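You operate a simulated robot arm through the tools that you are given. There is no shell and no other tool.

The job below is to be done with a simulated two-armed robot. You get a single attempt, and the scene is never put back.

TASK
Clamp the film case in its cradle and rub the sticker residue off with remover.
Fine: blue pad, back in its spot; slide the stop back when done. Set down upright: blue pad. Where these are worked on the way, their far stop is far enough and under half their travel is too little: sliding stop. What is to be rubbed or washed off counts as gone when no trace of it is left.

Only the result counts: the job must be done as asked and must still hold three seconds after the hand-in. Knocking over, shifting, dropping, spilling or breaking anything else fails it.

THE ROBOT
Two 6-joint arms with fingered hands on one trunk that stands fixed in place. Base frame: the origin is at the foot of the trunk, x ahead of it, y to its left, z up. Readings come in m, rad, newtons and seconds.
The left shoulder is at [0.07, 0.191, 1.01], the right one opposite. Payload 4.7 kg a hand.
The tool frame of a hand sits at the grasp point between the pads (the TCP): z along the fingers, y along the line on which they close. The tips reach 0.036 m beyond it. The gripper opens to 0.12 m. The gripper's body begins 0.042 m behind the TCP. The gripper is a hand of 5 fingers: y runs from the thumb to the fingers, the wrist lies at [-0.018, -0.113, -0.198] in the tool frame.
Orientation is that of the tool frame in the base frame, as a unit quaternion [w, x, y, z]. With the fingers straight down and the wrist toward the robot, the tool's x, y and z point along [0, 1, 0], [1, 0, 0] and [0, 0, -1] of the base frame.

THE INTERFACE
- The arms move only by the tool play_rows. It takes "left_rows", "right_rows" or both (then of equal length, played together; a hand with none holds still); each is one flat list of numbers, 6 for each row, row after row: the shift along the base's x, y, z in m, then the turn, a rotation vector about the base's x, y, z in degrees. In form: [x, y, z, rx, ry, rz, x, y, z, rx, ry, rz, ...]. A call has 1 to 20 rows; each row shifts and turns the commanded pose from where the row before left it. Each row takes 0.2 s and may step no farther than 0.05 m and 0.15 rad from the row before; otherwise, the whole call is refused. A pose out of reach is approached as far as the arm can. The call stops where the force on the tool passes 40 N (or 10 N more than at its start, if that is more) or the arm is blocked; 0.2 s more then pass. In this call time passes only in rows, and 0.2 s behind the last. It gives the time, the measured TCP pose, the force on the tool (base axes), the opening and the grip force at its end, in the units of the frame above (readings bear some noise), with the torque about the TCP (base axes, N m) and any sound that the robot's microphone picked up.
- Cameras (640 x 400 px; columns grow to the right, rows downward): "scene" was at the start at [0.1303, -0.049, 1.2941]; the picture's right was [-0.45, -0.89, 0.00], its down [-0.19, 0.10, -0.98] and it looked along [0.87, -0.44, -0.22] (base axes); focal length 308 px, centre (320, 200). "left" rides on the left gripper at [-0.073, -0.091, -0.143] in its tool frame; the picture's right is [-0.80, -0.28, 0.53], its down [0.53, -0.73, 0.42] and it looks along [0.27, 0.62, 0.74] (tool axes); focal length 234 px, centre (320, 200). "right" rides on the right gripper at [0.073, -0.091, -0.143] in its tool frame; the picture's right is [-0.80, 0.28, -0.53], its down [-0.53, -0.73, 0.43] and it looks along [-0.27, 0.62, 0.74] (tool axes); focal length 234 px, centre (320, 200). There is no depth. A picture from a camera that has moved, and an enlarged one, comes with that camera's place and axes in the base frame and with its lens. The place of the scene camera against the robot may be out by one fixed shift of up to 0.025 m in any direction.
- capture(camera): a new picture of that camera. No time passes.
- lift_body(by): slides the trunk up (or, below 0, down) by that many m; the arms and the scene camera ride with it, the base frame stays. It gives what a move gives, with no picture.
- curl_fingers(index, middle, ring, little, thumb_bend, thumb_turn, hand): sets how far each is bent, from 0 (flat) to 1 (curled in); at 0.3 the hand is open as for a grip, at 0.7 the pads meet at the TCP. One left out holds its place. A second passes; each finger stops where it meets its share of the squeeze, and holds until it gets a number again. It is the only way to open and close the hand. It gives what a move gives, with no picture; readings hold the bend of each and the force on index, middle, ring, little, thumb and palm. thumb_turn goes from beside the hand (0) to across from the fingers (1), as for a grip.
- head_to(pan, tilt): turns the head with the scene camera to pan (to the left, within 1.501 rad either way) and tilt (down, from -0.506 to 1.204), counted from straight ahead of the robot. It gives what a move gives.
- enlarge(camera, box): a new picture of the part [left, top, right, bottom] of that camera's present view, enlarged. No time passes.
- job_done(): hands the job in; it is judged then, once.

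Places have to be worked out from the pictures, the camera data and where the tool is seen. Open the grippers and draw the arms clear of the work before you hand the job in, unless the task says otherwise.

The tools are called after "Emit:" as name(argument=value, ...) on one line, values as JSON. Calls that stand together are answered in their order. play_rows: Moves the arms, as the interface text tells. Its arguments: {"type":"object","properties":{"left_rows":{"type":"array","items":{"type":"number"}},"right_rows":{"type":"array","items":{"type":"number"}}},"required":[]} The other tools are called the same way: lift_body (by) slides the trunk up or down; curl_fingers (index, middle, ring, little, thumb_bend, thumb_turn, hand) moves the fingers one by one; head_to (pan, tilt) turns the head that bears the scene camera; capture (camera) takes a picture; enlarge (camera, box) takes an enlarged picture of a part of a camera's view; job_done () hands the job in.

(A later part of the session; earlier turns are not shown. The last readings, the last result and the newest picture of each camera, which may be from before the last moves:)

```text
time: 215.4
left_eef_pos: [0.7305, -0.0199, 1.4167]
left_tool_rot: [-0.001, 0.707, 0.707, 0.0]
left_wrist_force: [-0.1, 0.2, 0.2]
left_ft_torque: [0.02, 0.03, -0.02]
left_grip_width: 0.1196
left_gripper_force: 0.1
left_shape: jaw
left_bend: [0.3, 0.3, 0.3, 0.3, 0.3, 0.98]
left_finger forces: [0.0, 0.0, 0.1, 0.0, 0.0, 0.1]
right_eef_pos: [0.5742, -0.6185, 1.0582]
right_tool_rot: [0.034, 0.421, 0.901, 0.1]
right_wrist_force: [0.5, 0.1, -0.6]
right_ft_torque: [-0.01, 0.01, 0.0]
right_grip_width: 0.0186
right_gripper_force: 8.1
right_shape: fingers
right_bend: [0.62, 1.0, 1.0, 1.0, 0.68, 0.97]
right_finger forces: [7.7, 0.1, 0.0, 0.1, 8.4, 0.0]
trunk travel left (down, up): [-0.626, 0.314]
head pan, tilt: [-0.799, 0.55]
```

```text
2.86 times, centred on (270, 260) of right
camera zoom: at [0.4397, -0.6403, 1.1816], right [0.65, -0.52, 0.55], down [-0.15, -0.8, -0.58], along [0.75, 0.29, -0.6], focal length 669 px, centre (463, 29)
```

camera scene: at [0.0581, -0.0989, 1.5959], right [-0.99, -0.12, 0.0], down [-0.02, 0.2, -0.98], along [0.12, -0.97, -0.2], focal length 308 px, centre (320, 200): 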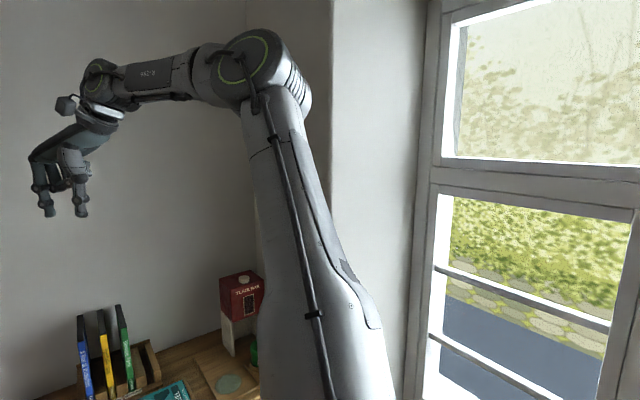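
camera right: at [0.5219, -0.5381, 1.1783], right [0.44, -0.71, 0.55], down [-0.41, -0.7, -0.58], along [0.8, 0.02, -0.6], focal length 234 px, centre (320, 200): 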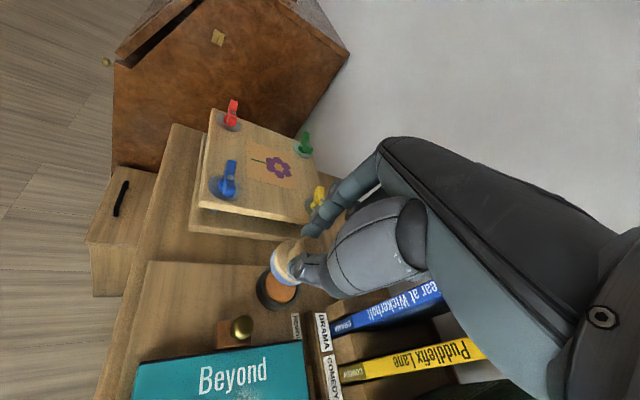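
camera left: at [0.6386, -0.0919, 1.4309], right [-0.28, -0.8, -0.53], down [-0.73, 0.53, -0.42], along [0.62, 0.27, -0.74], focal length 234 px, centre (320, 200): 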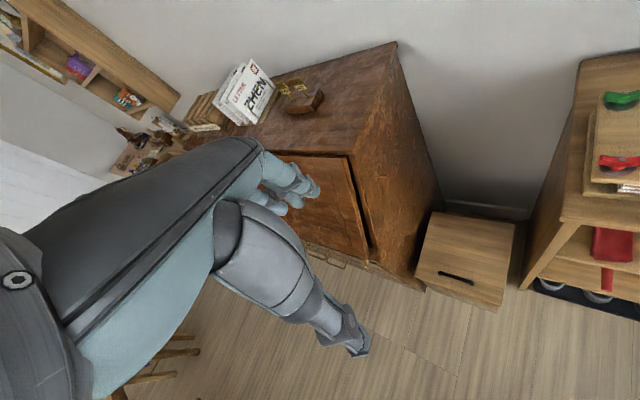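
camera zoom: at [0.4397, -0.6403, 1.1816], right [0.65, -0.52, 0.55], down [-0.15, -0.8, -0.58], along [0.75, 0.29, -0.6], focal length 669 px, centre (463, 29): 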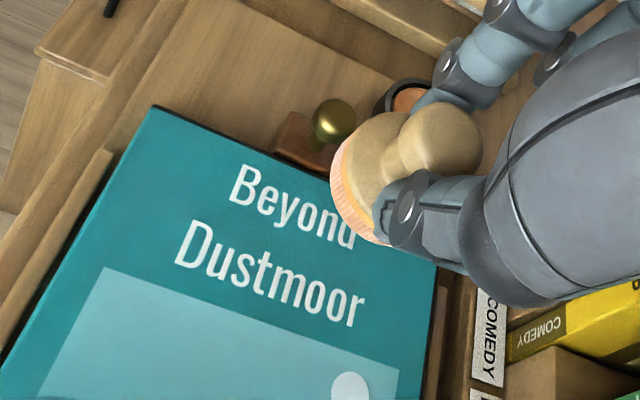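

All clean. Now I bring the pad back toward its original spot (centre ≈ (0.599, −0.499)), turning to yaw 20°.

Emit:
play_rows(right_rows=[0.0037, 0.0221, 0, 0, 0, -2, 0.0037, 0.0221, 0, 0, 0, -4, 0.0037, 0.0221, 0, 0, 0, -4, 0.0037, 0.0221, 0, 0, 0, -5, 0.0035, 0.0221, 0, 0, 0, -5])

Emit:
lift_body(by=-0.045)

Emit:
enlarge(camera="right", box=[220, 180, 360, 300])

Emit:
enlarge(camera="scene", box=[260, 110, 360, 200])

```text
time: 216.6
left_eef_pos: [0.7327, -0.0192, 1.4175]
left_tool_rot: [0.0, 0.707, 0.707, -0.001]
left_wrist_force: [1.3, 0.0, 0.2]
left_ft_torque: [-0.01, 0.01, -0.02]
left_grip_width: 0.1195
left_gripper_force: 0.0
left_shape: jaw
left_bend: [0.3, 0.3, 0.3, 0.3, 0.3, 0.98]
left_finger forces: [0.1, 0.0, 0.0, 0.0, 0.0, 0.0]
right_eef_pos: [0.5938, -0.5087, 1.0584]
right_tool_rot: [0.051, 0.572, 0.813, 0.091]
right_wrist_force: [-0.4, 0.5, 0.5]
right_ft_torque: [-0.02, -0.02, 0.04]
right_grip_width: 0.018
right_gripper_force: 8.4
right_shape: fingers
right_bend: [0.62, 1.0, 1.0, 1.0, 0.68, 0.97]
right_finger forces: [7.7, 0.0, 0.1, 0.1, 8.5, 0.1]
trunk travel left (down, up): [-0.626, 0.314]
head pan, tilt: [-0.799, 0.55]
```

```text
time: 217.5
left_eef_pos: [0.7304, -0.0211, 1.3717]
left_tool_rot: [0.001, 0.708, 0.707, 0.0]
left_wrist_force: [0.2, -0.6, 0.4]
left_ft_torque: [-0.03, -0.02, -0.01]
left_grip_width: 0.1195
left_gripper_force: 0.1
left_shape: jaw
left_bend: [0.3, 0.3, 0.3, 0.3, 0.3, 0.98]
left_finger forces: [0.0, 0.0, 0.0, 0.0, 0.1, 0.0]
right_eef_pos: [0.5935, -0.5094, 1.0132]
right_tool_rot: [0.052, 0.571, 0.814, 0.092]
right_wrist_force: [0.3, -0.6, 0.3]
right_ft_torque: [-0.01, 0.02, -0.02]
right_grip_width: 0.0183
right_gripper_force: 8.1
right_shape: fingers
right_bend: [0.62, 1.0, 1.0, 1.0, 0.68, 0.97]
right_finger forces: [7.7, 0.0, 0.1, 0.0, 8.5, 0.0]
trunk travel left (down, up): [-0.581, 0.359]
head pan, tilt: [-0.799, 0.55]
```

```text
3.33 times, centred on (290, 240) of right
camera zoom: at [0.4577, -0.4839, 1.136], right [0.43, -0.71, 0.56], down [-0.41, -0.7, -0.58], along [0.8, 0.02, -0.6], focal length 781 px, centre (420, 67)
```

zoom: 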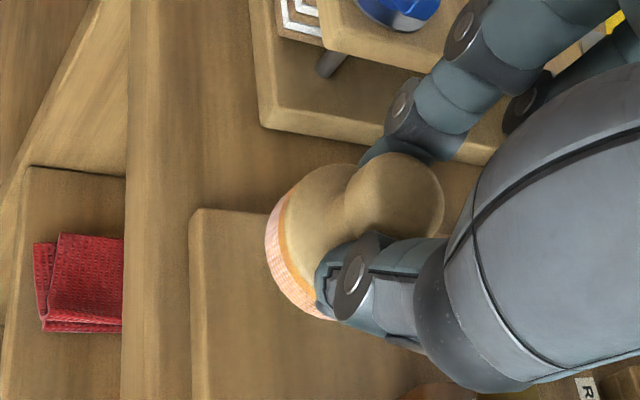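

```text
4.44 times, centred on (310, 155) of scene
camera zoom: at [0.1094, -0.0711, 1.3577], right [-0.72, -0.7, 0.0], down [-0.36, 0.37, -0.85], along [0.59, -0.61, -0.52], focal length 1370 px, centre (364, 400)
```

zoom: 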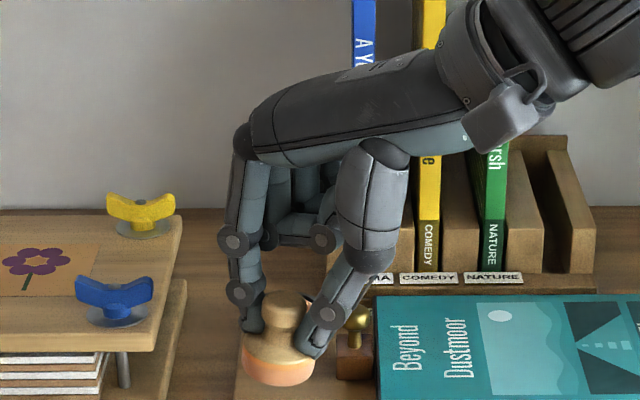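

The pad's base projects to about (0.599, −0.502); I shift 3 mm and lower it onto the board.

Emit:
play_rows(right_rows=[0.0003, 0.003, 0, 0, 0, 0])

Emit:
lift_body(by=-0.02)

Emit:
play_rows(right_rows=[0, 0, -0.002, 0, 0, 0, 0, 0, -0.0015, 0, 0, 0])

Emit:
play_rows(right_rows=[0, 0, -0.0015, 0, 0, 0])

Emit:
enlarge(camera="scene", box=[270, 110, 350, 190])

```text
time: 217.9
left_eef_pos: [0.7318, -0.0194, 1.3715]
left_tool_rot: [0.0, 0.707, 0.707, -0.001]
left_wrist_force: [0.4, -0.2, -0.4]
left_ft_torque: [0.0, -0.01, 0.04]
left_grip_width: 0.1196
left_gripper_force: 0.0
left_shape: jaw
left_bend: [0.3, 0.3, 0.3, 0.3, 0.3, 0.98]
left_finger forces: [0.1, 0.0, 0.0, 0.0, 0.0, 0.0]
right_eef_pos: [0.5941, -0.5062, 1.012]
right_tool_rot: [0.052, 0.572, 0.814, 0.091]
right_wrist_force: [0.8, -1.0, -0.7]
right_ft_torque: [0.01, 0.01, 0.01]
right_grip_width: 0.0183
right_gripper_force: 8.3
right_shape: fingers
right_bend: [0.62, 1.0, 1.0, 1.0, 0.68, 0.97]
right_finger forces: [7.8, 0.0, 0.0, 0.0, 8.4, 0.0]
trunk travel left (down, up): [-0.581, 0.359]
head pan, tilt: [-0.799, 0.55]
```

```text
time: 218.6
left_eef_pos: [0.7298, -0.0197, 1.3517]
left_tool_rot: [0.0, 0.707, 0.707, 0.0]
left_wrist_force: [-0.7, -0.2, 0.2]
left_ft_torque: [-0.01, 0.01, 0.0]
left_grip_width: 0.1196
left_gripper_force: 0.0
left_shape: jaw
left_bend: [0.3, 0.3, 0.3, 0.3, 0.3, 0.98]
left_finger forces: [0.1, 0.1, 0.0, 0.1, 0.0, 0.0]
right_eef_pos: [0.5938, -0.5063, 0.9917]
right_tool_rot: [0.052, 0.572, 0.813, 0.091]
right_wrist_force: [0.7, 0.8, 0.3]
right_ft_torque: [-0.04, -0.02, 0.01]
right_grip_width: 0.0185
right_gripper_force: 7.8
right_shape: fingers
right_bend: [0.62, 1.0, 1.0, 1.0, 0.68, 0.97]
right_finger forces: [7.9, 0.0, 0.0, 0.1, 8.5, 0.1]
trunk travel left (down, up): [-0.561, 0.379]
head pan, tilt: [-0.799, 0.55]
```

```text
time: 219.2
left_eef_pos: [0.7303, -0.0215, 1.3512]
left_tool_rot: [0.0, 0.707, 0.707, 0.001]
left_wrist_force: [-0.1, 0.7, 0.9]
left_ft_torque: [-0.01, -0.04, 0.02]
left_grip_width: 0.1196
left_gripper_force: 0.0
left_shape: jaw
left_bend: [0.3, 0.3, 0.3, 0.3, 0.3, 0.98]
left_finger forces: [0.1, 0.0, 0.1, 0.0, 0.0, 0.0]
right_eef_pos: [0.5938, -0.5077, 0.988]
right_tool_rot: [0.051, 0.572, 0.814, 0.092]
right_wrist_force: [0.2, 0.4, -0.6]
right_ft_torque: [-0.01, 0.04, -0.03]
right_grip_width: 0.0181
right_gripper_force: 8.3
right_shape: fingers
right_bend: [0.62, 1.0, 1.0, 1.0, 0.68, 0.97]
right_finger forces: [7.8, 0.1, 0.0, 0.0, 8.5, 0.1]
trunk travel left (down, up): [-0.561, 0.379]
head pan, tilt: [-0.799, 0.55]
```

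```text
time: 219.6
left_eef_pos: [0.7304, -0.0201, 1.3533]
left_tool_rot: [0.0, 0.707, 0.707, 0.0]
left_wrist_force: [-0.3, 0.0, 0.6]
left_ft_torque: [0.0, 0.0, 0.0]
left_grip_width: 0.12
left_gripper_force: 0.1
left_shape: jaw
left_bend: [0.3, 0.3, 0.3, 0.3, 0.3, 0.98]
left_finger forces: [0.0, 0.0, 0.0, 0.0, 0.0, 0.1]
right_eef_pos: [0.5941, -0.507, 0.9862]
right_tool_rot: [0.051, 0.572, 0.814, 0.092]
right_wrist_force: [0.1, 0.4, -0.8]
right_ft_torque: [-0.01, 0.03, 0.01]
right_grip_width: 0.0184
right_gripper_force: 8.3
right_shape: fingers
right_bend: [0.62, 1.0, 1.0, 1.0, 0.68, 0.97]
right_finger forces: [7.8, 0.0, 0.0, 0.0, 8.5, 0.1]
trunk travel left (down, up): [-0.561, 0.379]
head pan, tilt: [-0.799, 0.55]
```

```text
5.00 times, centred on (310, 150) of scene
camera zoom: at [0.11, -0.0712, 1.3376], right [-0.72, -0.7, 0.0], down [-0.36, 0.37, -0.85], along [0.59, -0.61, -0.52], focal length 1542 px, centre (370, 450)
```

zoom: 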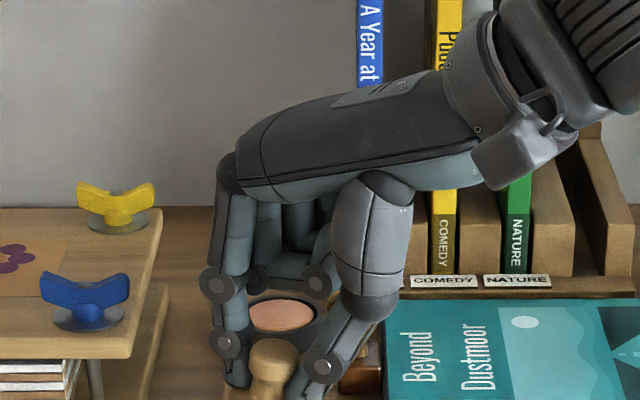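

No contact yet at TCP z 0.986; I go down further in 1.5 mm steps until I feel the board.

Emit:
play_rows(right_rows=[0, 0, -0.0015, 0, 0, 0, 0, 0, -0.0015, 0, 0, 0])

Emit:
enlarge(camera="scene", box=[270, 140, 350, 210])

Emit:
enlarge(camera="right", box=[220, 180, 360, 300])

```text
time: 220.2
left_eef_pos: [0.7293, -0.0194, 1.3537]
left_tool_rot: [0.0, 0.707, 0.707, 0.0]
left_wrist_force: [-0.8, 1.0, -0.2]
left_ft_torque: [0.01, 0.02, 0.02]
left_grip_width: 0.1198
left_gripper_force: 0.1
left_shape: jaw
left_bend: [0.3, 0.3, 0.3, 0.3, 0.3, 0.98]
left_finger forces: [0.0, 0.0, 0.1, 0.0, 0.0, 0.0]
right_eef_pos: [0.5949, -0.5063, 0.9856]
right_tool_rot: [0.052, 0.572, 0.814, 0.092]
right_wrist_force: [0.1, -0.5, 3.4]
right_ft_torque: [-0.03, 0.05, 0.03]
right_grip_width: 0.018
right_gripper_force: 9.0
right_shape: fingers
right_bend: [0.62, 1.0, 1.0, 1.0, 0.68, 0.97]
right_finger forces: [8.4, 0.0, 0.0, 0.0, 9.6, 0.0]
trunk travel left (down, up): [-0.561, 0.379]
head pan, tilt: [-0.799, 0.55]
```

```text
5.71 times, centred on (310, 175) of scene
camera zoom: at [0.1094, -0.0709, 1.3377], right [-0.72, -0.7, 0.0], down [-0.36, 0.37, -0.85], along [0.59, -0.61, -0.52], focal length 1762 px, centre (377, 343)
```

zoom: 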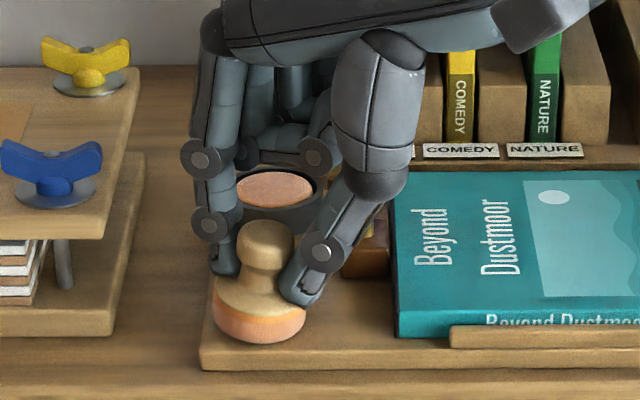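

```text
3.33 times, centred on (290, 240) of right
camera zoom: at [0.4589, -0.4801, 1.1077], right [0.43, -0.71, 0.56], down [-0.41, -0.7, -0.58], along [0.8, 0.02, -0.6], focal length 781 px, centre (420, 67)
```

zoom: 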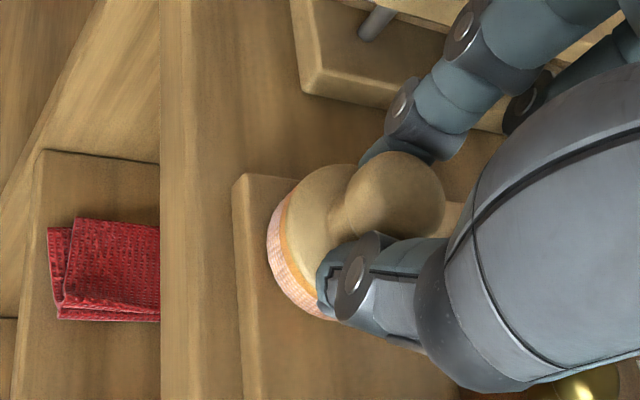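

The pad touches the board. Comparing with the early pictures it is about 3–4 mm too far front-left, so I lift 3 mm, shift 4 mm, set it down again with light pressure.

Emit:
play_rows(right_rows=[0, 0, 0.004, 0, 0, 0, 0, -0.004, 0, 0, 0, 0, 0, 0, -0.003, 0, 0, 0, 0, 0, -0.002, 0, 0, 0])

Emit:
curl_fingers(hand="right", index=0.6, thumb_bend=0.6)

Emit:
enlarge(camera="scene", box=[270, 140, 350, 210])

Emit:
enlarge(camera="right", box=[220, 180, 360, 300])

```text
time: 221.2
left_eef_pos: [0.7302, -0.0205, 1.3524]
left_tool_rot: [0.0, 0.707, 0.708, 0.0]
left_wrist_force: [-1.1, 0.5, 0.1]
left_ft_torque: [-0.01, -0.02, 0.01]
left_grip_width: 0.1196
left_gripper_force: 0.0
left_shape: jaw
left_bend: [0.3, 0.3, 0.3, 0.3, 0.3, 0.98]
left_finger forces: [0.1, 0.0, 0.1, 0.0, 0.0, 0.1]
right_eef_pos: [0.5928, -0.5106, 0.9836]
right_tool_rot: [0.053, 0.571, 0.814, 0.092]
right_wrist_force: [1.5, -0.8, 5.7]
right_ft_torque: [0.04, 0.0, -0.02]
right_grip_width: 0.0181
right_gripper_force: 10.1
right_shape: fingers
right_bend: [0.62, 1.0, 1.0, 1.0, 0.68, 0.97]
right_finger forces: [10.1, 0.1, 0.0, 0.0, 10.2, 0.1]
trunk travel left (down, up): [-0.561, 0.379]
head pan, tilt: [-0.799, 0.55]
```

```text
time: 222.2
left_eef_pos: [0.7305, -0.0196, 1.3529]
left_tool_rot: [0.0, 0.707, 0.707, 0.0]
left_wrist_force: [-0.1, -0.2, -1.0]
left_ft_torque: [0.04, 0.03, -0.02]
left_grip_width: 0.1194
left_gripper_force: 0.1
left_shape: jaw
left_bend: [0.3, 0.3, 0.3, 0.3, 0.3, 0.98]
left_finger forces: [0.1, 0.0, 0.0, 0.0, 0.0, 0.0]
right_eef_pos: [0.5943, -0.51, 0.9832]
right_tool_rot: [0.052, 0.572, 0.814, 0.093]
right_wrist_force: [0.0, 0.1, 7.7]
right_ft_torque: [0.01, 0.09, 0.0]
right_grip_width: 0.0279
right_gripper_force: 3.3
right_shape: fingers
right_bend: [0.6, 1.0, 1.0, 1.0, 0.63, 0.98]
right_finger forces: [0.4, 0.0, 0.0, 0.0, 6.3, 0.1]
trunk travel left (down, up): [-0.561, 0.379]
head pan, tilt: [-0.799, 0.55]
```

```text
5.71 times, centred on (310, 175) of scene
camera zoom: at [0.109, -0.0705, 1.3377], right [-0.72, -0.7, 0.0], down [-0.36, 0.37, -0.85], along [0.59, -0.61, -0.52], focal length 1762 px, centre (377, 343)
```

zoom: 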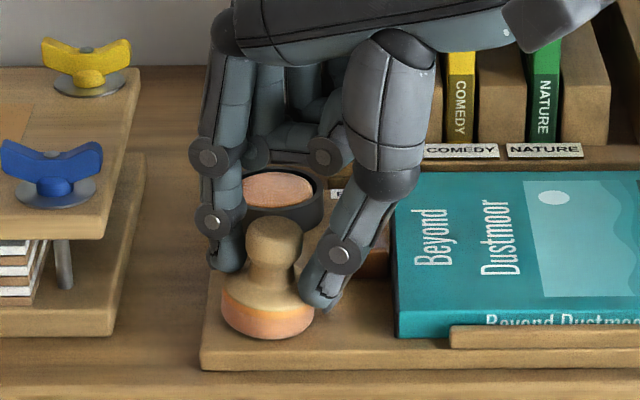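

```text
3.33 times, centred on (290, 240) of right
camera zoom: at [0.4581, -0.4847, 1.1068], right [0.43, -0.71, 0.56], down [-0.41, -0.7, -0.58], along [0.8, 0.02, -0.6], focal length 781 px, centre (420, 67)
```

zoom: 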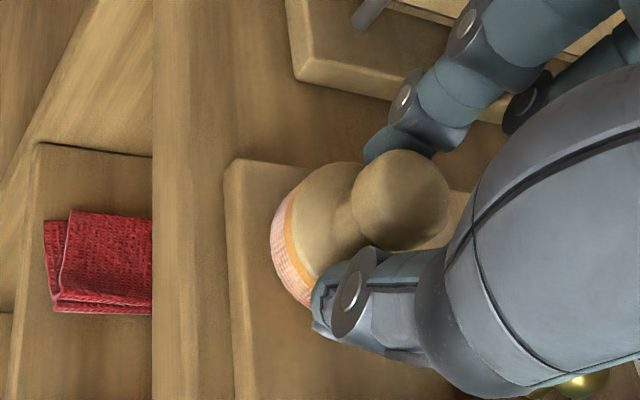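

The thumb still rests on the pad's flange. I raise the hand 3 mm, then open wider.

Emit:
play_rows(right_rows=[0, 0, 0.002, 0, 0, 0, 0, 0, 0.002, 0, 0, 0])

Emit:
curl_fingers(hand="right", index=0.53, thumb_bend=0.53)

Emit:
enlarge(camera="scene", box=[270, 140, 350, 210])

```text
time: 222.8
left_eef_pos: [0.7303, -0.0189, 1.3509]
left_tool_rot: [0.0, 0.707, 0.707, -0.001]
left_wrist_force: [0.0, -0.2, 0.1]
left_ft_torque: [0.01, -0.03, 0.02]
left_grip_width: 0.1197
left_gripper_force: 0.2
left_shape: jaw
left_bend: [0.3, 0.3, 0.3, 0.3, 0.3, 0.98]
left_finger forces: [0.0, 0.0, 0.0, 0.0, 0.0, 0.1]
right_eef_pos: [0.5938, -0.5097, 0.9878]
right_tool_rot: [0.051, 0.571, 0.814, 0.092]
right_wrist_force: [-0.3, 1.2, -0.1]
right_ft_torque: [-0.02, -0.01, 0.0]
right_grip_width: 0.0328
right_gripper_force: 0.1
right_shape: fingers
right_bend: [0.6, 1.0, 1.0, 1.0, 0.6, 0.98]
right_finger forces: [0.1, 0.1, 0.0, 0.0, 0.1, 0.0]
trunk travel left (down, up): [-0.561, 0.379]
head pan, tilt: [-0.799, 0.55]
```

```text
time: 223.8
left_eef_pos: [0.7315, -0.0211, 1.3518]
left_tool_rot: [0.001, 0.707, 0.707, 0.001]
left_wrist_force: [-0.2, 0.6, 0.5]
left_ft_torque: [0.0, -0.03, 0.01]
left_grip_width: 0.1198
left_gripper_force: 0.1
left_shape: jaw
left_bend: [0.3, 0.3, 0.3, 0.3, 0.3, 0.98]
left_finger forces: [0.0, 0.0, 0.1, 0.1, 0.1, 0.1]
right_eef_pos: [0.5941, -0.5097, 0.9875]
right_tool_rot: [0.051, 0.571, 0.814, 0.092]
right_wrist_force: [0.4, -0.5, -0.4]
right_ft_torque: [0.03, 0.01, -0.01]
right_grip_width: 0.0535
right_gripper_force: 0.1
right_shape: fingers
right_bend: [0.53, 1.0, 1.0, 1.0, 0.53, 0.98]
right_finger forces: [0.1, 0.0, 0.1, 0.0, 0.0, 0.0]
trunk travel left (down, up): [-0.561, 0.379]
head pan, tilt: [-0.799, 0.55]
```

```text
5.71 times, centred on (310, 175) of scene
camera zoom: at [0.1098, -0.0712, 1.3376], right [-0.72, -0.7, 0.0], down [-0.36, 0.37, -0.85], along [0.59, -0.61, -0.52], focal length 1762 px, centre (377, 343)
```

zoom: 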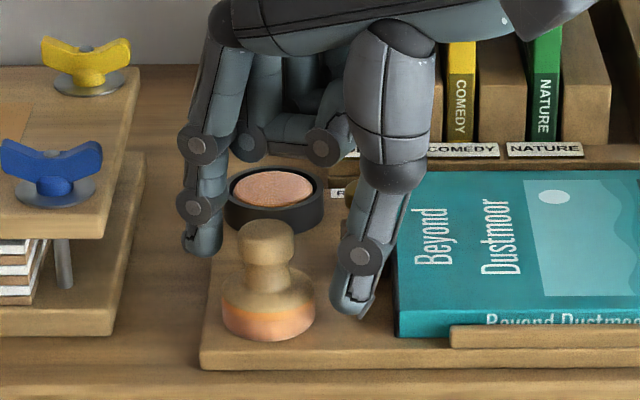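

The pad is free and upright. I rise 10 cm with the trunk and check its position against the start.

Emit:
lift_body(by=0.1)

Emit:
enlarge(camera="scene", box=[260, 150, 380, 240])

Emit:
enlarge(camera="right", box=[190, 220, 350, 340])

```text
time: 225.1
left_eef_pos: [0.7305, -0.0206, 1.4509]
left_tool_rot: [0.0, 0.708, 0.707, -0.001]
left_wrist_force: [0.3, -0.5, 0.8]
left_ft_torque: [-0.04, 0.0, -0.01]
left_grip_width: 0.1196
left_gripper_force: 0.0
left_shape: jaw
left_bend: [0.3, 0.3, 0.3, 0.3, 0.3, 0.98]
left_finger forces: [0.0, 0.1, 0.0, 0.0, 0.0, 0.1]
right_eef_pos: [0.5937, -0.5105, 1.086]
right_tool_rot: [0.052, 0.572, 0.814, 0.091]
right_wrist_force: [0.1, 0.0, 0.2]
right_ft_torque: [0.0, -0.04, 0.02]
right_grip_width: 0.0535
right_gripper_force: 0.0
right_shape: fingers
right_bend: [0.53, 1.0, 1.0, 1.0, 0.53, 0.98]
right_finger forces: [0.0, 0.0, 0.0, 0.0, 0.1, 0.0]
trunk travel left (down, up): [-0.661, 0.279]
head pan, tilt: [-0.799, 0.55]
```

```text
4.44 times, centred on (320, 195) of scene
camera zoom: at [0.1102, -0.0714, 1.4375], right [-0.72, -0.7, 0.0], down [-0.36, 0.37, -0.85], along [0.59, -0.61, -0.52], focal length 1370 px, centre (320, 222)
```

zoom: 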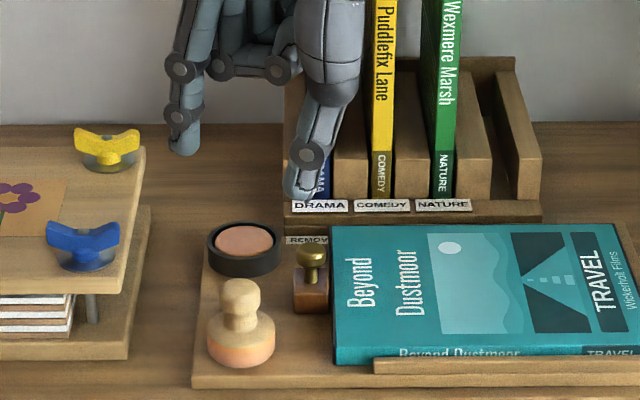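

```text
3.33 times, centred on (270, 280) of right
camera zoom: at [0.4592, -0.4844, 1.2101], right [0.43, -0.71, 0.55], down [-0.41, -0.7, -0.58], along [0.8, 0.02, -0.6], focal length 781 px, centre (487, -67)
```

zoom: 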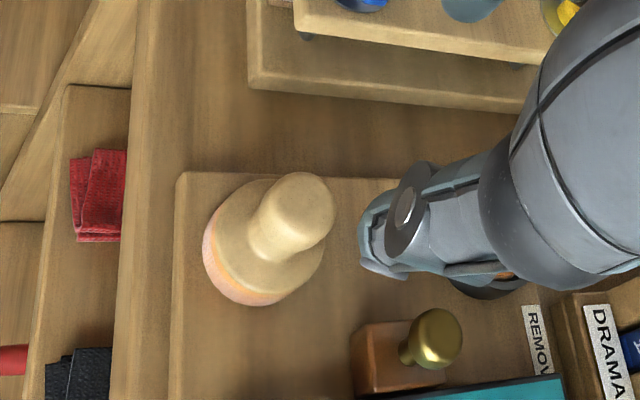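

The pad stands within ~3 mm of its old place. Now the stop: I move over its ball (≈(0.608, −0.563)) for the same two-finger pinch.

Emit:
play_rows(right_rows=[0.0044, -0.0278, 0, 0, 0, 0, 0.0044, -0.0277, 0, 0, 0, 0])

Emit:
curl_fingers(hand="right", index=0.56, thumb_bend=0.57)

Emit:
lift_body(by=-0.06)

Emit:
enlarge(camera="right", box=[220, 200, 360, 320])

Emit:
enlarge(camera="scene", box=[270, 110, 370, 200])

```text
time: 225.7
left_eef_pos: [0.7306, -0.0216, 1.452]
left_tool_rot: [0.0, 0.707, 0.707, 0.0]
left_wrist_force: [1.0, 0.5, 0.4]
left_ft_torque: [0.0, 0.0, 0.03]
left_grip_width: 0.1199
left_gripper_force: 0.1
left_shape: jaw
left_bend: [0.3, 0.3, 0.3, 0.3, 0.3, 0.98]
left_finger forces: [0.2, 0.0, 0.0, 0.1, 0.0, 0.1]
right_eef_pos: [0.6039, -0.5654, 1.0876]
right_tool_rot: [0.051, 0.571, 0.814, 0.092]
right_wrist_force: [0.2, -0.2, 0.3]
right_ft_torque: [0.01, 0.0, -0.02]
right_grip_width: 0.0531
right_gripper_force: 0.1
right_shape: fingers
right_bend: [0.53, 1.0, 1.0, 1.0, 0.53, 0.98]
right_finger forces: [0.1, 0.0, 0.1, 0.0, 0.0, 0.1]
trunk travel left (down, up): [-0.661, 0.279]
head pan, tilt: [-0.799, 0.55]
```

```text
time: 226.7
left_eef_pos: [0.7302, -0.0214, 1.4526]
left_tool_rot: [0.0, 0.707, 0.707, -0.001]
left_wrist_force: [0.2, 0.0, 0.1]
left_ft_torque: [-0.03, -0.02, 0.01]
left_grip_width: 0.1194
left_gripper_force: 0.0
left_shape: jaw
left_bend: [0.3, 0.3, 0.3, 0.3, 0.3, 0.98]
left_finger forces: [0.0, 0.1, 0.0, 0.1, 0.0, 0.1]
right_eef_pos: [0.6027, -0.564, 1.0891]
right_tool_rot: [0.051, 0.571, 0.814, 0.091]
right_wrist_force: [0.1, -0.5, 0.1]
right_ft_torque: [-0.01, -0.02, 0.0]
right_grip_width: 0.0457
right_gripper_force: 0.1
right_shape: fingers
right_bend: [0.56, 1.0, 1.0, 1.0, 0.56, 0.98]
right_finger forces: [0.1, 0.0, 0.1, 0.0, 0.0, 0.1]
trunk travel left (down, up): [-0.661, 0.279]
head pan, tilt: [-0.799, 0.55]
```

```text
time: 227.7
left_eef_pos: [0.7305, -0.0199, 1.3914]
left_tool_rot: [0.001, 0.707, 0.707, 0.0]
left_wrist_force: [-0.3, 0.1, 0.4]
left_ft_torque: [0.0, -0.02, -0.02]
left_grip_width: 0.1194
left_gripper_force: 0.1
left_shape: jaw
left_bend: [0.3, 0.3, 0.3, 0.3, 0.3, 0.98]
left_finger forces: [0.0, 0.0, 0.1, 0.0, 0.1, 0.0]
right_eef_pos: [0.603, -0.5642, 1.028]
right_tool_rot: [0.052, 0.572, 0.814, 0.091]
right_wrist_force: [1.1, -0.6, 0.9]
right_ft_torque: [0.04, 0.05, -0.01]
right_grip_width: 0.0455
right_gripper_force: 0.1
right_shape: fingers
right_bend: [0.56, 1.0, 1.0, 1.0, 0.56, 0.98]
right_finger forces: [0.1, 0.1, 0.0, 0.1, 0.0, 0.0]
trunk travel left (down, up): [-0.601, 0.339]
head pan, tilt: [-0.799, 0.55]
```

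```text
3.33 times, centred on (290, 260) of right
camera zoom: at [0.4672, -0.5383, 1.1518], right [0.43, -0.71, 0.56], down [-0.41, -0.7, -0.58], along [0.8, 0.02, -0.6], focal length 781 px, centre (420, 0)
```

zoom: 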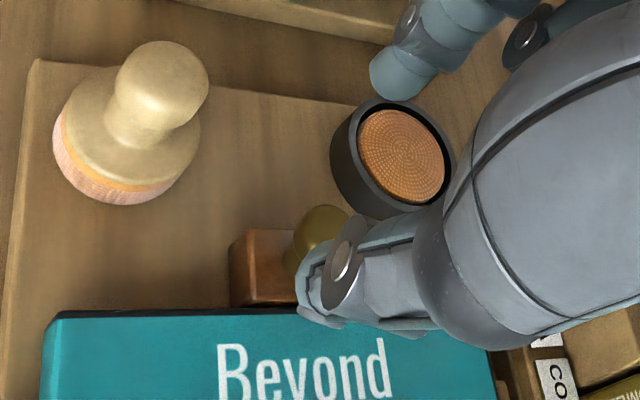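

```text
4.44 times, centred on (320, 155) of scene
camera zoom: at [0.1096, -0.0711, 1.3777], right [-0.72, -0.7, 0.0], down [-0.36, 0.37, -0.85], along [0.59, -0.61, -0.52], focal length 1370 px, centre (320, 400)
```

zoom: 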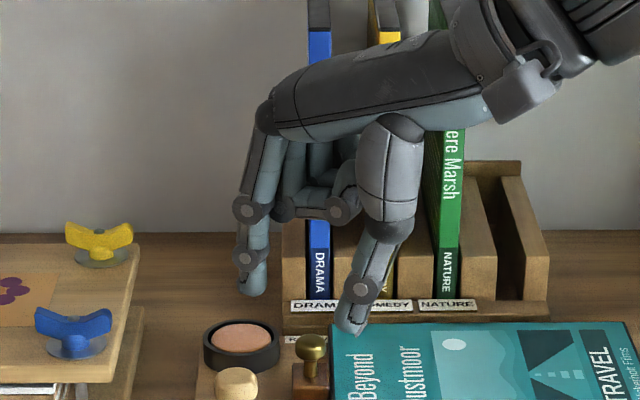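

The ball is at the predicted place in the view. I lower 3 cm and close the pinch.

Emit:
lift_body(by=-0.03)

Emit:
curl_fingers(hand="right", index=0.67, thumb_bend=0.67)

Emit:
enlarge(camera="right", box=[220, 200, 360, 320])

Emit:
enlarge(camera="scene", box=[280, 110, 360, 190])

```text
time: 228.5
left_eef_pos: [0.7303, -0.0204, 1.3634]
left_tool_rot: [0.0, 0.707, 0.707, -0.001]
left_wrist_force: [0.0, 0.2, 0.7]
left_ft_torque: [-0.03, 0.02, 0.0]
left_grip_width: 0.1198
left_gripper_force: 0.1
left_shape: jaw
left_bend: [0.3, 0.3, 0.3, 0.3, 0.3, 0.98]
left_finger forces: [0.0, 0.0, 0.0, 0.0, 0.0, 0.1]
right_eef_pos: [0.6013, -0.565, 0.9978]
right_tool_rot: [0.051, 0.571, 0.814, 0.091]
right_wrist_force: [0.7, 0.5, 1.0]
right_ft_torque: [0.0, 0.0, -0.02]
right_grip_width: 0.0458
right_gripper_force: 0.1
right_shape: fingers
right_bend: [0.56, 1.0, 1.0, 1.0, 0.56, 0.98]
right_finger forces: [0.1, 0.0, 0.0, 0.0, 0.0, 0.0]
trunk travel left (down, up): [-0.571, 0.369]
head pan, tilt: [-0.799, 0.55]
```

```text
time: 229.5
left_eef_pos: [0.7314, -0.0197, 1.3609]
left_tool_rot: [0.0, 0.707, 0.707, 0.0]
left_wrist_force: [0.2, 0.4, -0.3]
left_ft_torque: [-0.03, 0.0, 0.01]
left_grip_width: 0.1197
left_gripper_force: 0.0
left_shape: jaw
left_bend: [0.3, 0.3, 0.3, 0.3, 0.3, 0.98]
left_finger forces: [0.0, 0.0, 0.1, 0.0, 0.1, 0.0]
right_eef_pos: [0.603, -0.5639, 0.9981]
right_tool_rot: [0.052, 0.572, 0.814, 0.092]
right_wrist_force: [-0.7, 0.8, -0.6]
right_ft_torque: [-0.05, 0.0, 0.01]
right_grip_width: 0.0146
right_gripper_force: 0.4
right_shape: fingers
right_bend: [0.67, 1.0, 1.0, 1.0, 0.66, 0.97]
right_finger forces: [0.0, 0.1, 0.0, 0.0, 1.0, 0.0]
trunk travel left (down, up): [-0.571, 0.369]
head pan, tilt: [-0.799, 0.55]
```

```text
3.33 times, centred on (290, 260) of right
camera zoom: at [0.4672, -0.5384, 1.1217], right [0.43, -0.71, 0.56], down [-0.41, -0.7, -0.58], along [0.8, 0.02, -0.6], focal length 781 px, centre (420, 0)
```

zoom: 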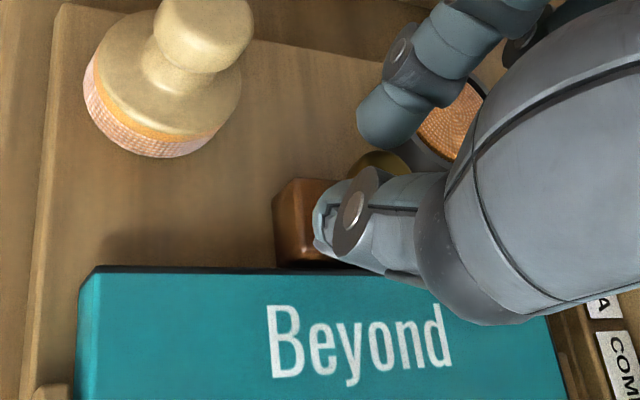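

```text
5.00 times, centred on (320, 150) of scene
camera zoom: at [0.1096, -0.0711, 1.3476], right [-0.72, -0.7, 0.0], down [-0.36, 0.37, -0.85], along [0.59, -0.61, -0.52], focal length 1542 px, centre (320, 450)
```

zoom: 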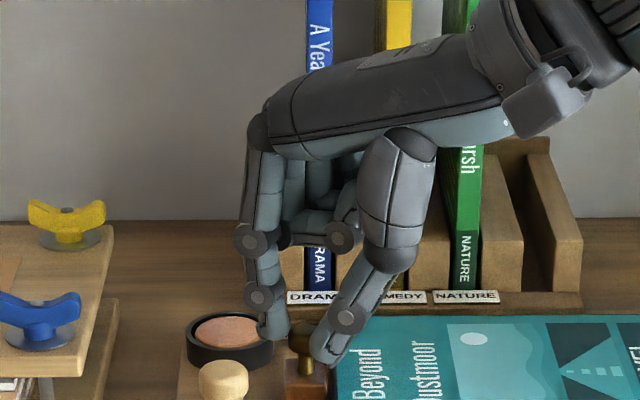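

The thumb touches the ball's right side. I close a bit more and slide the stop back left in small steps.

Emit:
curl_fingers(hand="right", index=0.7, thumb_bend=0.7)

Emit:
play_rows(right_rows=[0.0043, 0.0042, 0, 0, 0, 0, 0.0043, 0.0042, 0, 0, 0, 0, 0.0043, 0.0042, 0, 0, 0, 0])

Emit:
enlarge(camera="scene", box=[280, 120, 360, 200])

Emit:
enlarge(camera="right", box=[220, 200, 360, 320])

```text
time: 230.5
left_eef_pos: [0.7312, -0.0205, 1.3613]
left_tool_rot: [0.0, 0.707, 0.707, 0.0]
left_wrist_force: [0.3, 0.0, 0.7]
left_ft_torque: [-0.01, -0.03, 0.01]
left_grip_width: 0.1192
left_gripper_force: 0.1
left_shape: jaw
left_bend: [0.3, 0.3, 0.3, 0.3, 0.3, 0.98]
left_finger forces: [0.0, 0.0, 0.0, 0.0, 0.0, 0.0]
right_eef_pos: [0.6022, -0.5646, 0.9981]
right_tool_rot: [0.052, 0.572, 0.814, 0.091]
right_wrist_force: [-0.8, 1.2, -0.6]
right_ft_torque: [0.02, 0.02, -0.02]
right_grip_width: 0.0111
right_gripper_force: 2.1
right_shape: fingers
right_bend: [0.68, 1.0, 1.0, 1.0, 0.67, 0.97]
right_finger forces: [1.8, 0.1, 0.1, 0.1, 2.4, 0.0]
trunk travel left (down, up): [-0.571, 0.369]
head pan, tilt: [-0.799, 0.55]
```

```text
time: 231.3
left_eef_pos: [0.7303, -0.0211, 1.3625]
left_tool_rot: [0.0, 0.708, 0.707, 0.0]
left_wrist_force: [-0.6, 0.2, 0.3]
left_ft_torque: [0.02, -0.02, -0.02]
left_grip_width: 0.1195
left_gripper_force: 0.1
left_shape: jaw
left_bend: [0.3, 0.3, 0.3, 0.3, 0.3, 0.98]
left_finger forces: [0.1, 0.1, 0.1, 0.0, 0.0, 0.1]
right_eef_pos: [0.616, -0.5525, 0.998]
right_tool_rot: [0.051, 0.571, 0.814, 0.093]
right_wrist_force: [-2.5, 0.9, -0.9]
right_ft_torque: [-0.04, 0.09, 0.06]
right_grip_width: 0.0111
right_gripper_force: 2.0
right_shape: fingers
right_bend: [0.69, 1.0, 1.0, 1.0, 0.67, 0.97]
right_finger forces: [0.9, 0.0, 0.1, 0.0, 3.2, 0.1]
trunk travel left (down, up): [-0.571, 0.369]
head pan, tilt: [-0.799, 0.55]
```

```text
5.00 times, centred on (320, 160) of scene
camera zoom: at [0.1096, -0.0711, 1.3476], right [-0.72, -0.7, 0.0], down [-0.36, 0.37, -0.85], along [0.59, -0.61, -0.52], focal length 1542 px, centre (320, 400)
```

zoom: 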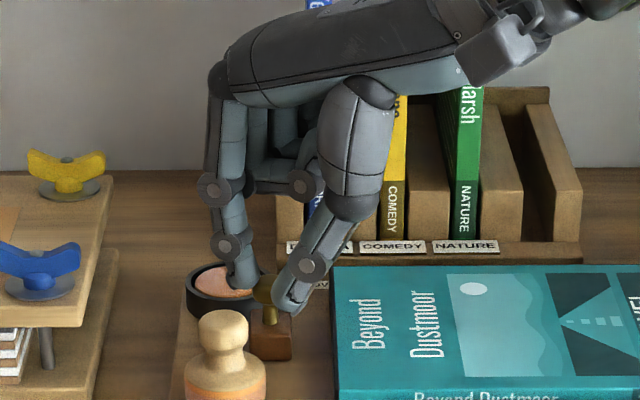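

```text
3.33 times, centred on (290, 260) of right
camera zoom: at [0.4808, -0.526, 1.1224], right [0.43, -0.71, 0.55], down [-0.41, -0.7, -0.58], along [0.8, 0.02, -0.6], focal length 781 px, centre (420, 0)
```

zoom: 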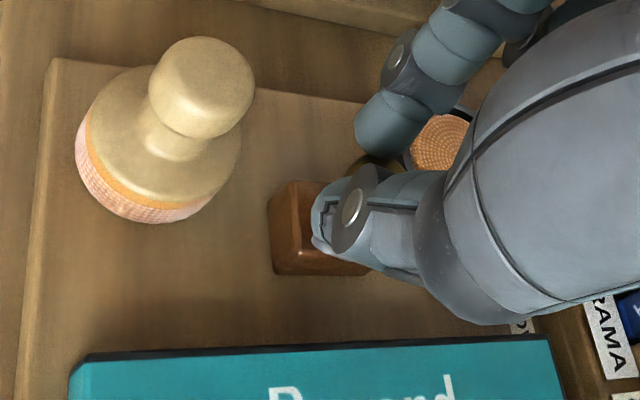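

It slides back well. About 1.4 cm remains to its original place; I continue until it meets its back end.

Emit:
play_rows(right_rows=[0.0036, 0.0035, 0, 0, 0, 0, 0.0036, 0.0035, 0, 0, 0, 0])

Emit:
play_rows(right_rows=[0.0022, 0.0022, 0, 0, 0, 0, 0.0015, 0.0015, 0, 0, 0, 0])

Emit:
enlarge(camera="right", box=[220, 200, 360, 320])

Emit:
enlarge(camera="scene", box=[280, 120, 360, 200])

```text
time: 231.9
left_eef_pos: [0.7308, -0.0202, 1.3622]
left_tool_rot: [0.0, 0.707, 0.707, -0.001]
left_wrist_force: [0.2, -0.2, -0.4]
left_ft_torque: [-0.01, 0.01, -0.01]
left_grip_width: 0.1196
left_gripper_force: 0.1
left_shape: jaw
left_bend: [0.3, 0.3, 0.3, 0.3, 0.3, 0.98]
left_finger forces: [0.1, 0.0, 0.1, 0.0, 0.0, 0.1]
right_eef_pos: [0.6222, -0.5434, 0.9988]
right_tool_rot: [0.052, 0.571, 0.814, 0.092]
right_wrist_force: [-2.1, -0.7, 0.1]
right_ft_torque: [0.01, 0.06, -0.01]
right_grip_width: 0.0104
right_gripper_force: 2.0
right_shape: fingers
right_bend: [0.69, 1.0, 1.0, 1.0, 0.67, 0.97]
right_finger forces: [1.4, 0.0, 0.0, 0.0, 2.9, 0.0]
trunk travel left (down, up): [-0.571, 0.369]
head pan, tilt: [-0.799, 0.55]
```

```text
time: 232.5
left_eef_pos: [0.7291, -0.0197, 1.3625]
left_tool_rot: [0.0, 0.708, 0.706, -0.001]
left_wrist_force: [-1.4, -0.5, 0.6]
left_ft_torque: [0.02, 0.0, 0.02]
left_grip_width: 0.1196
left_gripper_force: 0.1
left_shape: jaw
left_bend: [0.3, 0.3, 0.3, 0.3, 0.3, 0.98]
left_finger forces: [0.0, 0.0, 0.0, 0.0, 0.0, 0.1]
right_eef_pos: [0.627, -0.5403, 0.9986]
right_tool_rot: [0.052, 0.572, 0.814, 0.091]
right_wrist_force: [-3.8, -0.6, 1.3]
right_ft_torque: [-0.01, 0.12, 0.02]
right_grip_width: 0.0112
right_gripper_force: 2.6
right_shape: fingers
right_bend: [0.69, 1.0, 1.0, 1.0, 0.67, 0.97]
right_finger forces: [1.0, 0.0, 0.0, 0.0, 4.2, 0.0]
trunk travel left (down, up): [-0.571, 0.369]
head pan, tilt: [-0.799, 0.55]
```

```text
3.33 times, centred on (290, 260) of right
camera zoom: at [0.491, -0.5148, 1.1217], right [0.43, -0.71, 0.56], down [-0.41, -0.7, -0.58], along [0.8, 0.02, -0.6], focal length 781 px, centre (420, 0)
```

zoom: 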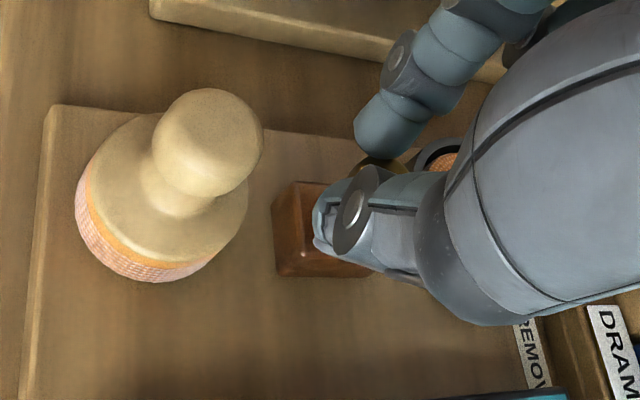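

```text
5.00 times, centred on (320, 160) of scene
camera zoom: at [0.1089, -0.0712, 1.3477], right [-0.72, -0.7, 0.0], down [-0.36, 0.37, -0.85], along [0.59, -0.61, -0.52], focal length 1542 px, centre (320, 400)
```

zoom: 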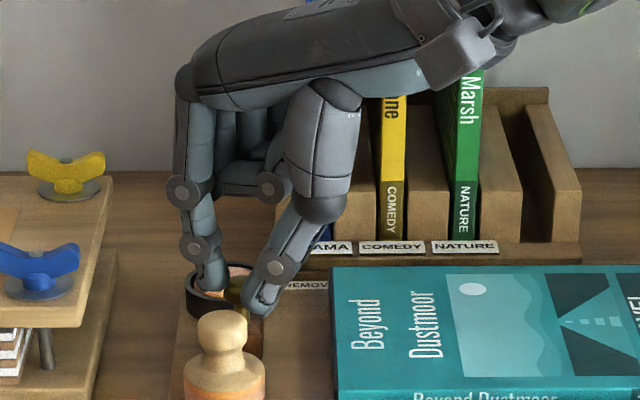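

It's near its starting place, with a slight resistance building. I push two more small steps to be sure it's at its back end.

Emit:
play_rows(right_rows=[0.0015, 0.0015, 0, 0, 0, 0, 0.0015, 0.0015, 0, 0, 0, 0])

Emit:
play_rows(right_rows=[0.0012, 0.0012, 0, 0, 0, 0])

Emit:
enlarge(camera="right", box=[220, 200, 360, 320])

```text
time: 233.1
left_eef_pos: [0.7292, -0.022, 1.3623]
left_tool_rot: [0.0, 0.707, 0.707, 0.0]
left_wrist_force: [0.1, 0.2, -0.3]
left_ft_torque: [0.01, -0.02, 0.0]
left_grip_width: 0.1197
left_gripper_force: 0.1
left_shape: jaw
left_bend: [0.3, 0.3, 0.3, 0.3, 0.3, 0.98]
left_finger forces: [0.0, 0.0, 0.0, 0.0, 0.0, 0.0]
right_eef_pos: [0.6271, -0.5388, 0.9984]
right_tool_rot: [0.052, 0.571, 0.814, 0.093]
right_wrist_force: [-7.7, -2.5, 2.8]
right_ft_torque: [-0.07, 0.31, 0.04]
right_grip_width: 0.0114
right_gripper_force: 3.2
right_shape: fingers
right_bend: [0.7, 1.0, 1.0, 1.0, 0.66, 0.97]
right_finger forces: [0.1, 0.0, 0.1, 0.0, 6.7, 0.1]
trunk travel left (down, up): [-0.571, 0.369]
head pan, tilt: [-0.799, 0.55]
```

```text
time: 233.5
left_eef_pos: [0.7289, -0.0212, 1.3622]
left_tool_rot: [0.0, 0.707, 0.707, 0.0]
left_wrist_force: [0.5, -0.2, -0.2]
left_ft_torque: [-0.01, 0.01, -0.02]
left_grip_width: 0.1196
left_gripper_force: 0.0
left_shape: jaw
left_bend: [0.3, 0.3, 0.3, 0.3, 0.3, 0.98]
left_finger forces: [0.0, 0.0, 0.0, 0.0, 0.1, 0.0]
right_eef_pos: [0.6293, -0.5366, 0.9989]
right_tool_rot: [0.052, 0.572, 0.814, 0.093]
right_wrist_force: [-7.1, -1.6, 3.8]
right_ft_torque: [-0.08, 0.3, 0.03]
right_grip_width: 0.0127
right_gripper_force: 3.8
right_shape: fingers
right_bend: [0.7, 1.0, 1.0, 1.0, 0.66, 0.97]
right_finger forces: [0.0, 0.0, 0.0, 0.0, 7.2, 0.1]
trunk travel left (down, up): [-0.571, 0.369]
head pan, tilt: [-0.799, 0.55]
```

```text
3.33 times, centred on (290, 260) of right
camera zoom: at [0.4939, -0.5107, 1.1215], right [0.43, -0.71, 0.56], down [-0.41, -0.7, -0.58], along [0.8, 0.02, -0.6], focal length 781 px, centre (420, 0)
```

zoom: 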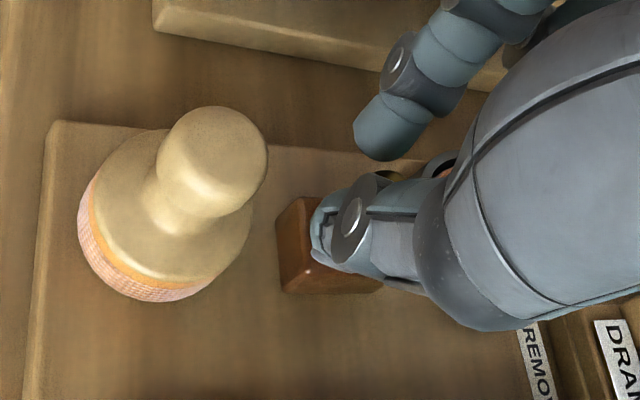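

The stop is back at its end (thumb 7 N, no more movement). I relax, open and rise with the trunk.

Emit:
play_rows(right_rows=[-0.0015, -0.0015, 0, 0, 0, 0])

Emit:
curl_fingers(hand="right", index=0.56, thumb_bend=0.56)

Emit:
lift_body(by=0.15)

Emit:
capture(camera="scene")

Emit:
enlarge(camera="scene", box=[250, 170, 400, 270])

Emit:
capture(camera="right")

```text
time: 233.9
left_eef_pos: [0.7301, -0.0207, 1.3639]
left_tool_rot: [-0.001, 0.706, 0.708, 0.001]
left_wrist_force: [0.5, -0.1, 1.1]
left_ft_torque: [0.04, 0.0, 0.02]
left_grip_width: 0.1198
left_gripper_force: 0.0
left_shape: jaw
left_bend: [0.3, 0.3, 0.3, 0.3, 0.3, 0.98]
left_finger forces: [0.0, 0.1, 0.0, 0.0, 0.2, 0.1]
right_eef_pos: [0.6286, -0.5385, 0.9971]
right_tool_rot: [0.053, 0.572, 0.813, 0.092]
right_wrist_force: [-6.3, -0.8, 2.1]
right_ft_torque: [-0.05, 0.26, 0.03]
right_grip_width: 0.0116
right_gripper_force: 2.7
right_shape: fingers
right_bend: [0.7, 1.0, 1.0, 1.0, 0.66, 0.97]
right_finger forces: [0.1, 0.0, 0.0, 0.1, 5.4, 0.0]
trunk travel left (down, up): [-0.571, 0.369]
head pan, tilt: [-0.799, 0.55]
```

```text
time: 234.9
left_eef_pos: [0.7308, -0.0212, 1.3616]
left_tool_rot: [0.001, 0.708, 0.706, 0.001]
left_wrist_force: [-0.3, 0.1, -0.3]
left_ft_torque: [0.05, -0.01, -0.01]
left_grip_width: 0.1195
left_gripper_force: 0.2
left_shape: jaw
left_bend: [0.3, 0.3, 0.3, 0.3, 0.3, 0.98]
left_finger forces: [0.0, 0.0, 0.0, 0.1, 0.0, 0.1]
right_eef_pos: [0.6283, -0.538, 0.9976]
right_tool_rot: [0.051, 0.571, 0.814, 0.092]
right_wrist_force: [0.7, -0.4, -0.7]
right_ft_torque: [0.0, 0.02, 0.02]
right_grip_width: 0.0444
right_gripper_force: 0.1
right_shape: fingers
right_bend: [0.56, 1.0, 1.0, 1.0, 0.56, 0.97]
right_finger forces: [0.0, 0.0, 0.1, 0.0, 0.0, 0.1]
trunk travel left (down, up): [-0.571, 0.369]
head pan, tilt: [-0.799, 0.55]
```

```text
time: 236.6
left_eef_pos: [0.7307, -0.0203, 1.512]
left_tool_rot: [0.0, 0.707, 0.707, 0.001]
left_wrist_force: [0.3, 0.3, -0.7]
left_ft_torque: [-0.01, 0.0, -0.02]
left_grip_width: 0.1197
left_gripper_force: 0.0
left_shape: jaw
left_bend: [0.3, 0.3, 0.3, 0.3, 0.3, 0.98]
left_finger forces: [0.0, 0.0, 0.0, 0.0, 0.1, 0.0]
right_eef_pos: [0.6299, -0.5375, 1.1476]
right_tool_rot: [0.051, 0.571, 0.814, 0.091]
right_wrist_force: [0.0, 0.3, -0.2]
right_ft_torque: [0.01, 0.02, -0.03]
right_grip_width: 0.0446
right_gripper_force: 0.0
right_shape: fingers
right_bend: [0.56, 1.0, 1.0, 1.0, 0.56, 0.97]
right_finger forces: [0.0, 0.1, 0.0, 0.0, 0.0, 0.1]
trunk travel left (down, up): [-0.721, 0.219]
head pan, tilt: [-0.799, 0.55]
```

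```text
taken
camera scene: at [0.1101, -0.0713, 1.4975], right [-0.72, -0.7, 0.0], down [-0.36, 0.37, -0.85], along [0.59, -0.61, -0.52], focal length 308 px, centre (320, 200)
```

scene: 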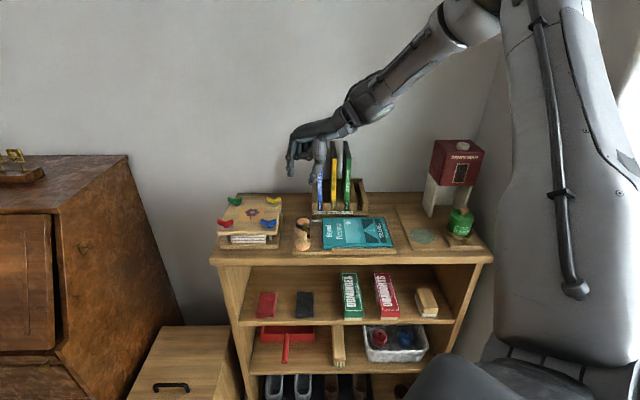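

```text
4.00 times, centred on (325, 220) of scene
camera zoom: at [0.1101, -0.0713, 1.4975], right [-0.72, -0.7, 0.0], down [-0.36, 0.37, -0.85], along [0.59, -0.61, -0.52], focal length 1233 px, centre (300, 120)
```

zoom: 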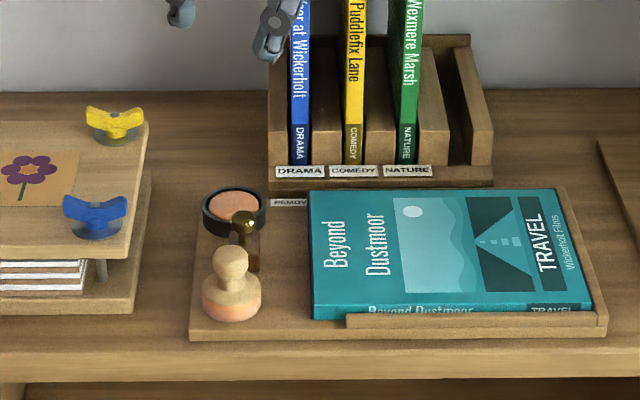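

```text
taken
camera right: at [0.4937, -0.5123, 1.2706], right [0.43, -0.71, 0.55], down [-0.41, -0.7, -0.58], along [0.8, 0.02, -0.6], focal length 234 px, centre (320, 200)
```

right: 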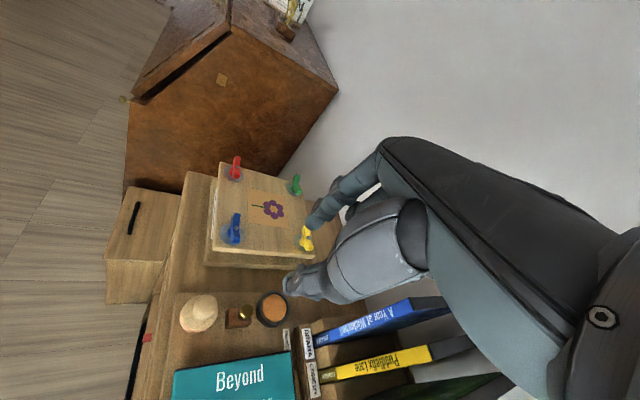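

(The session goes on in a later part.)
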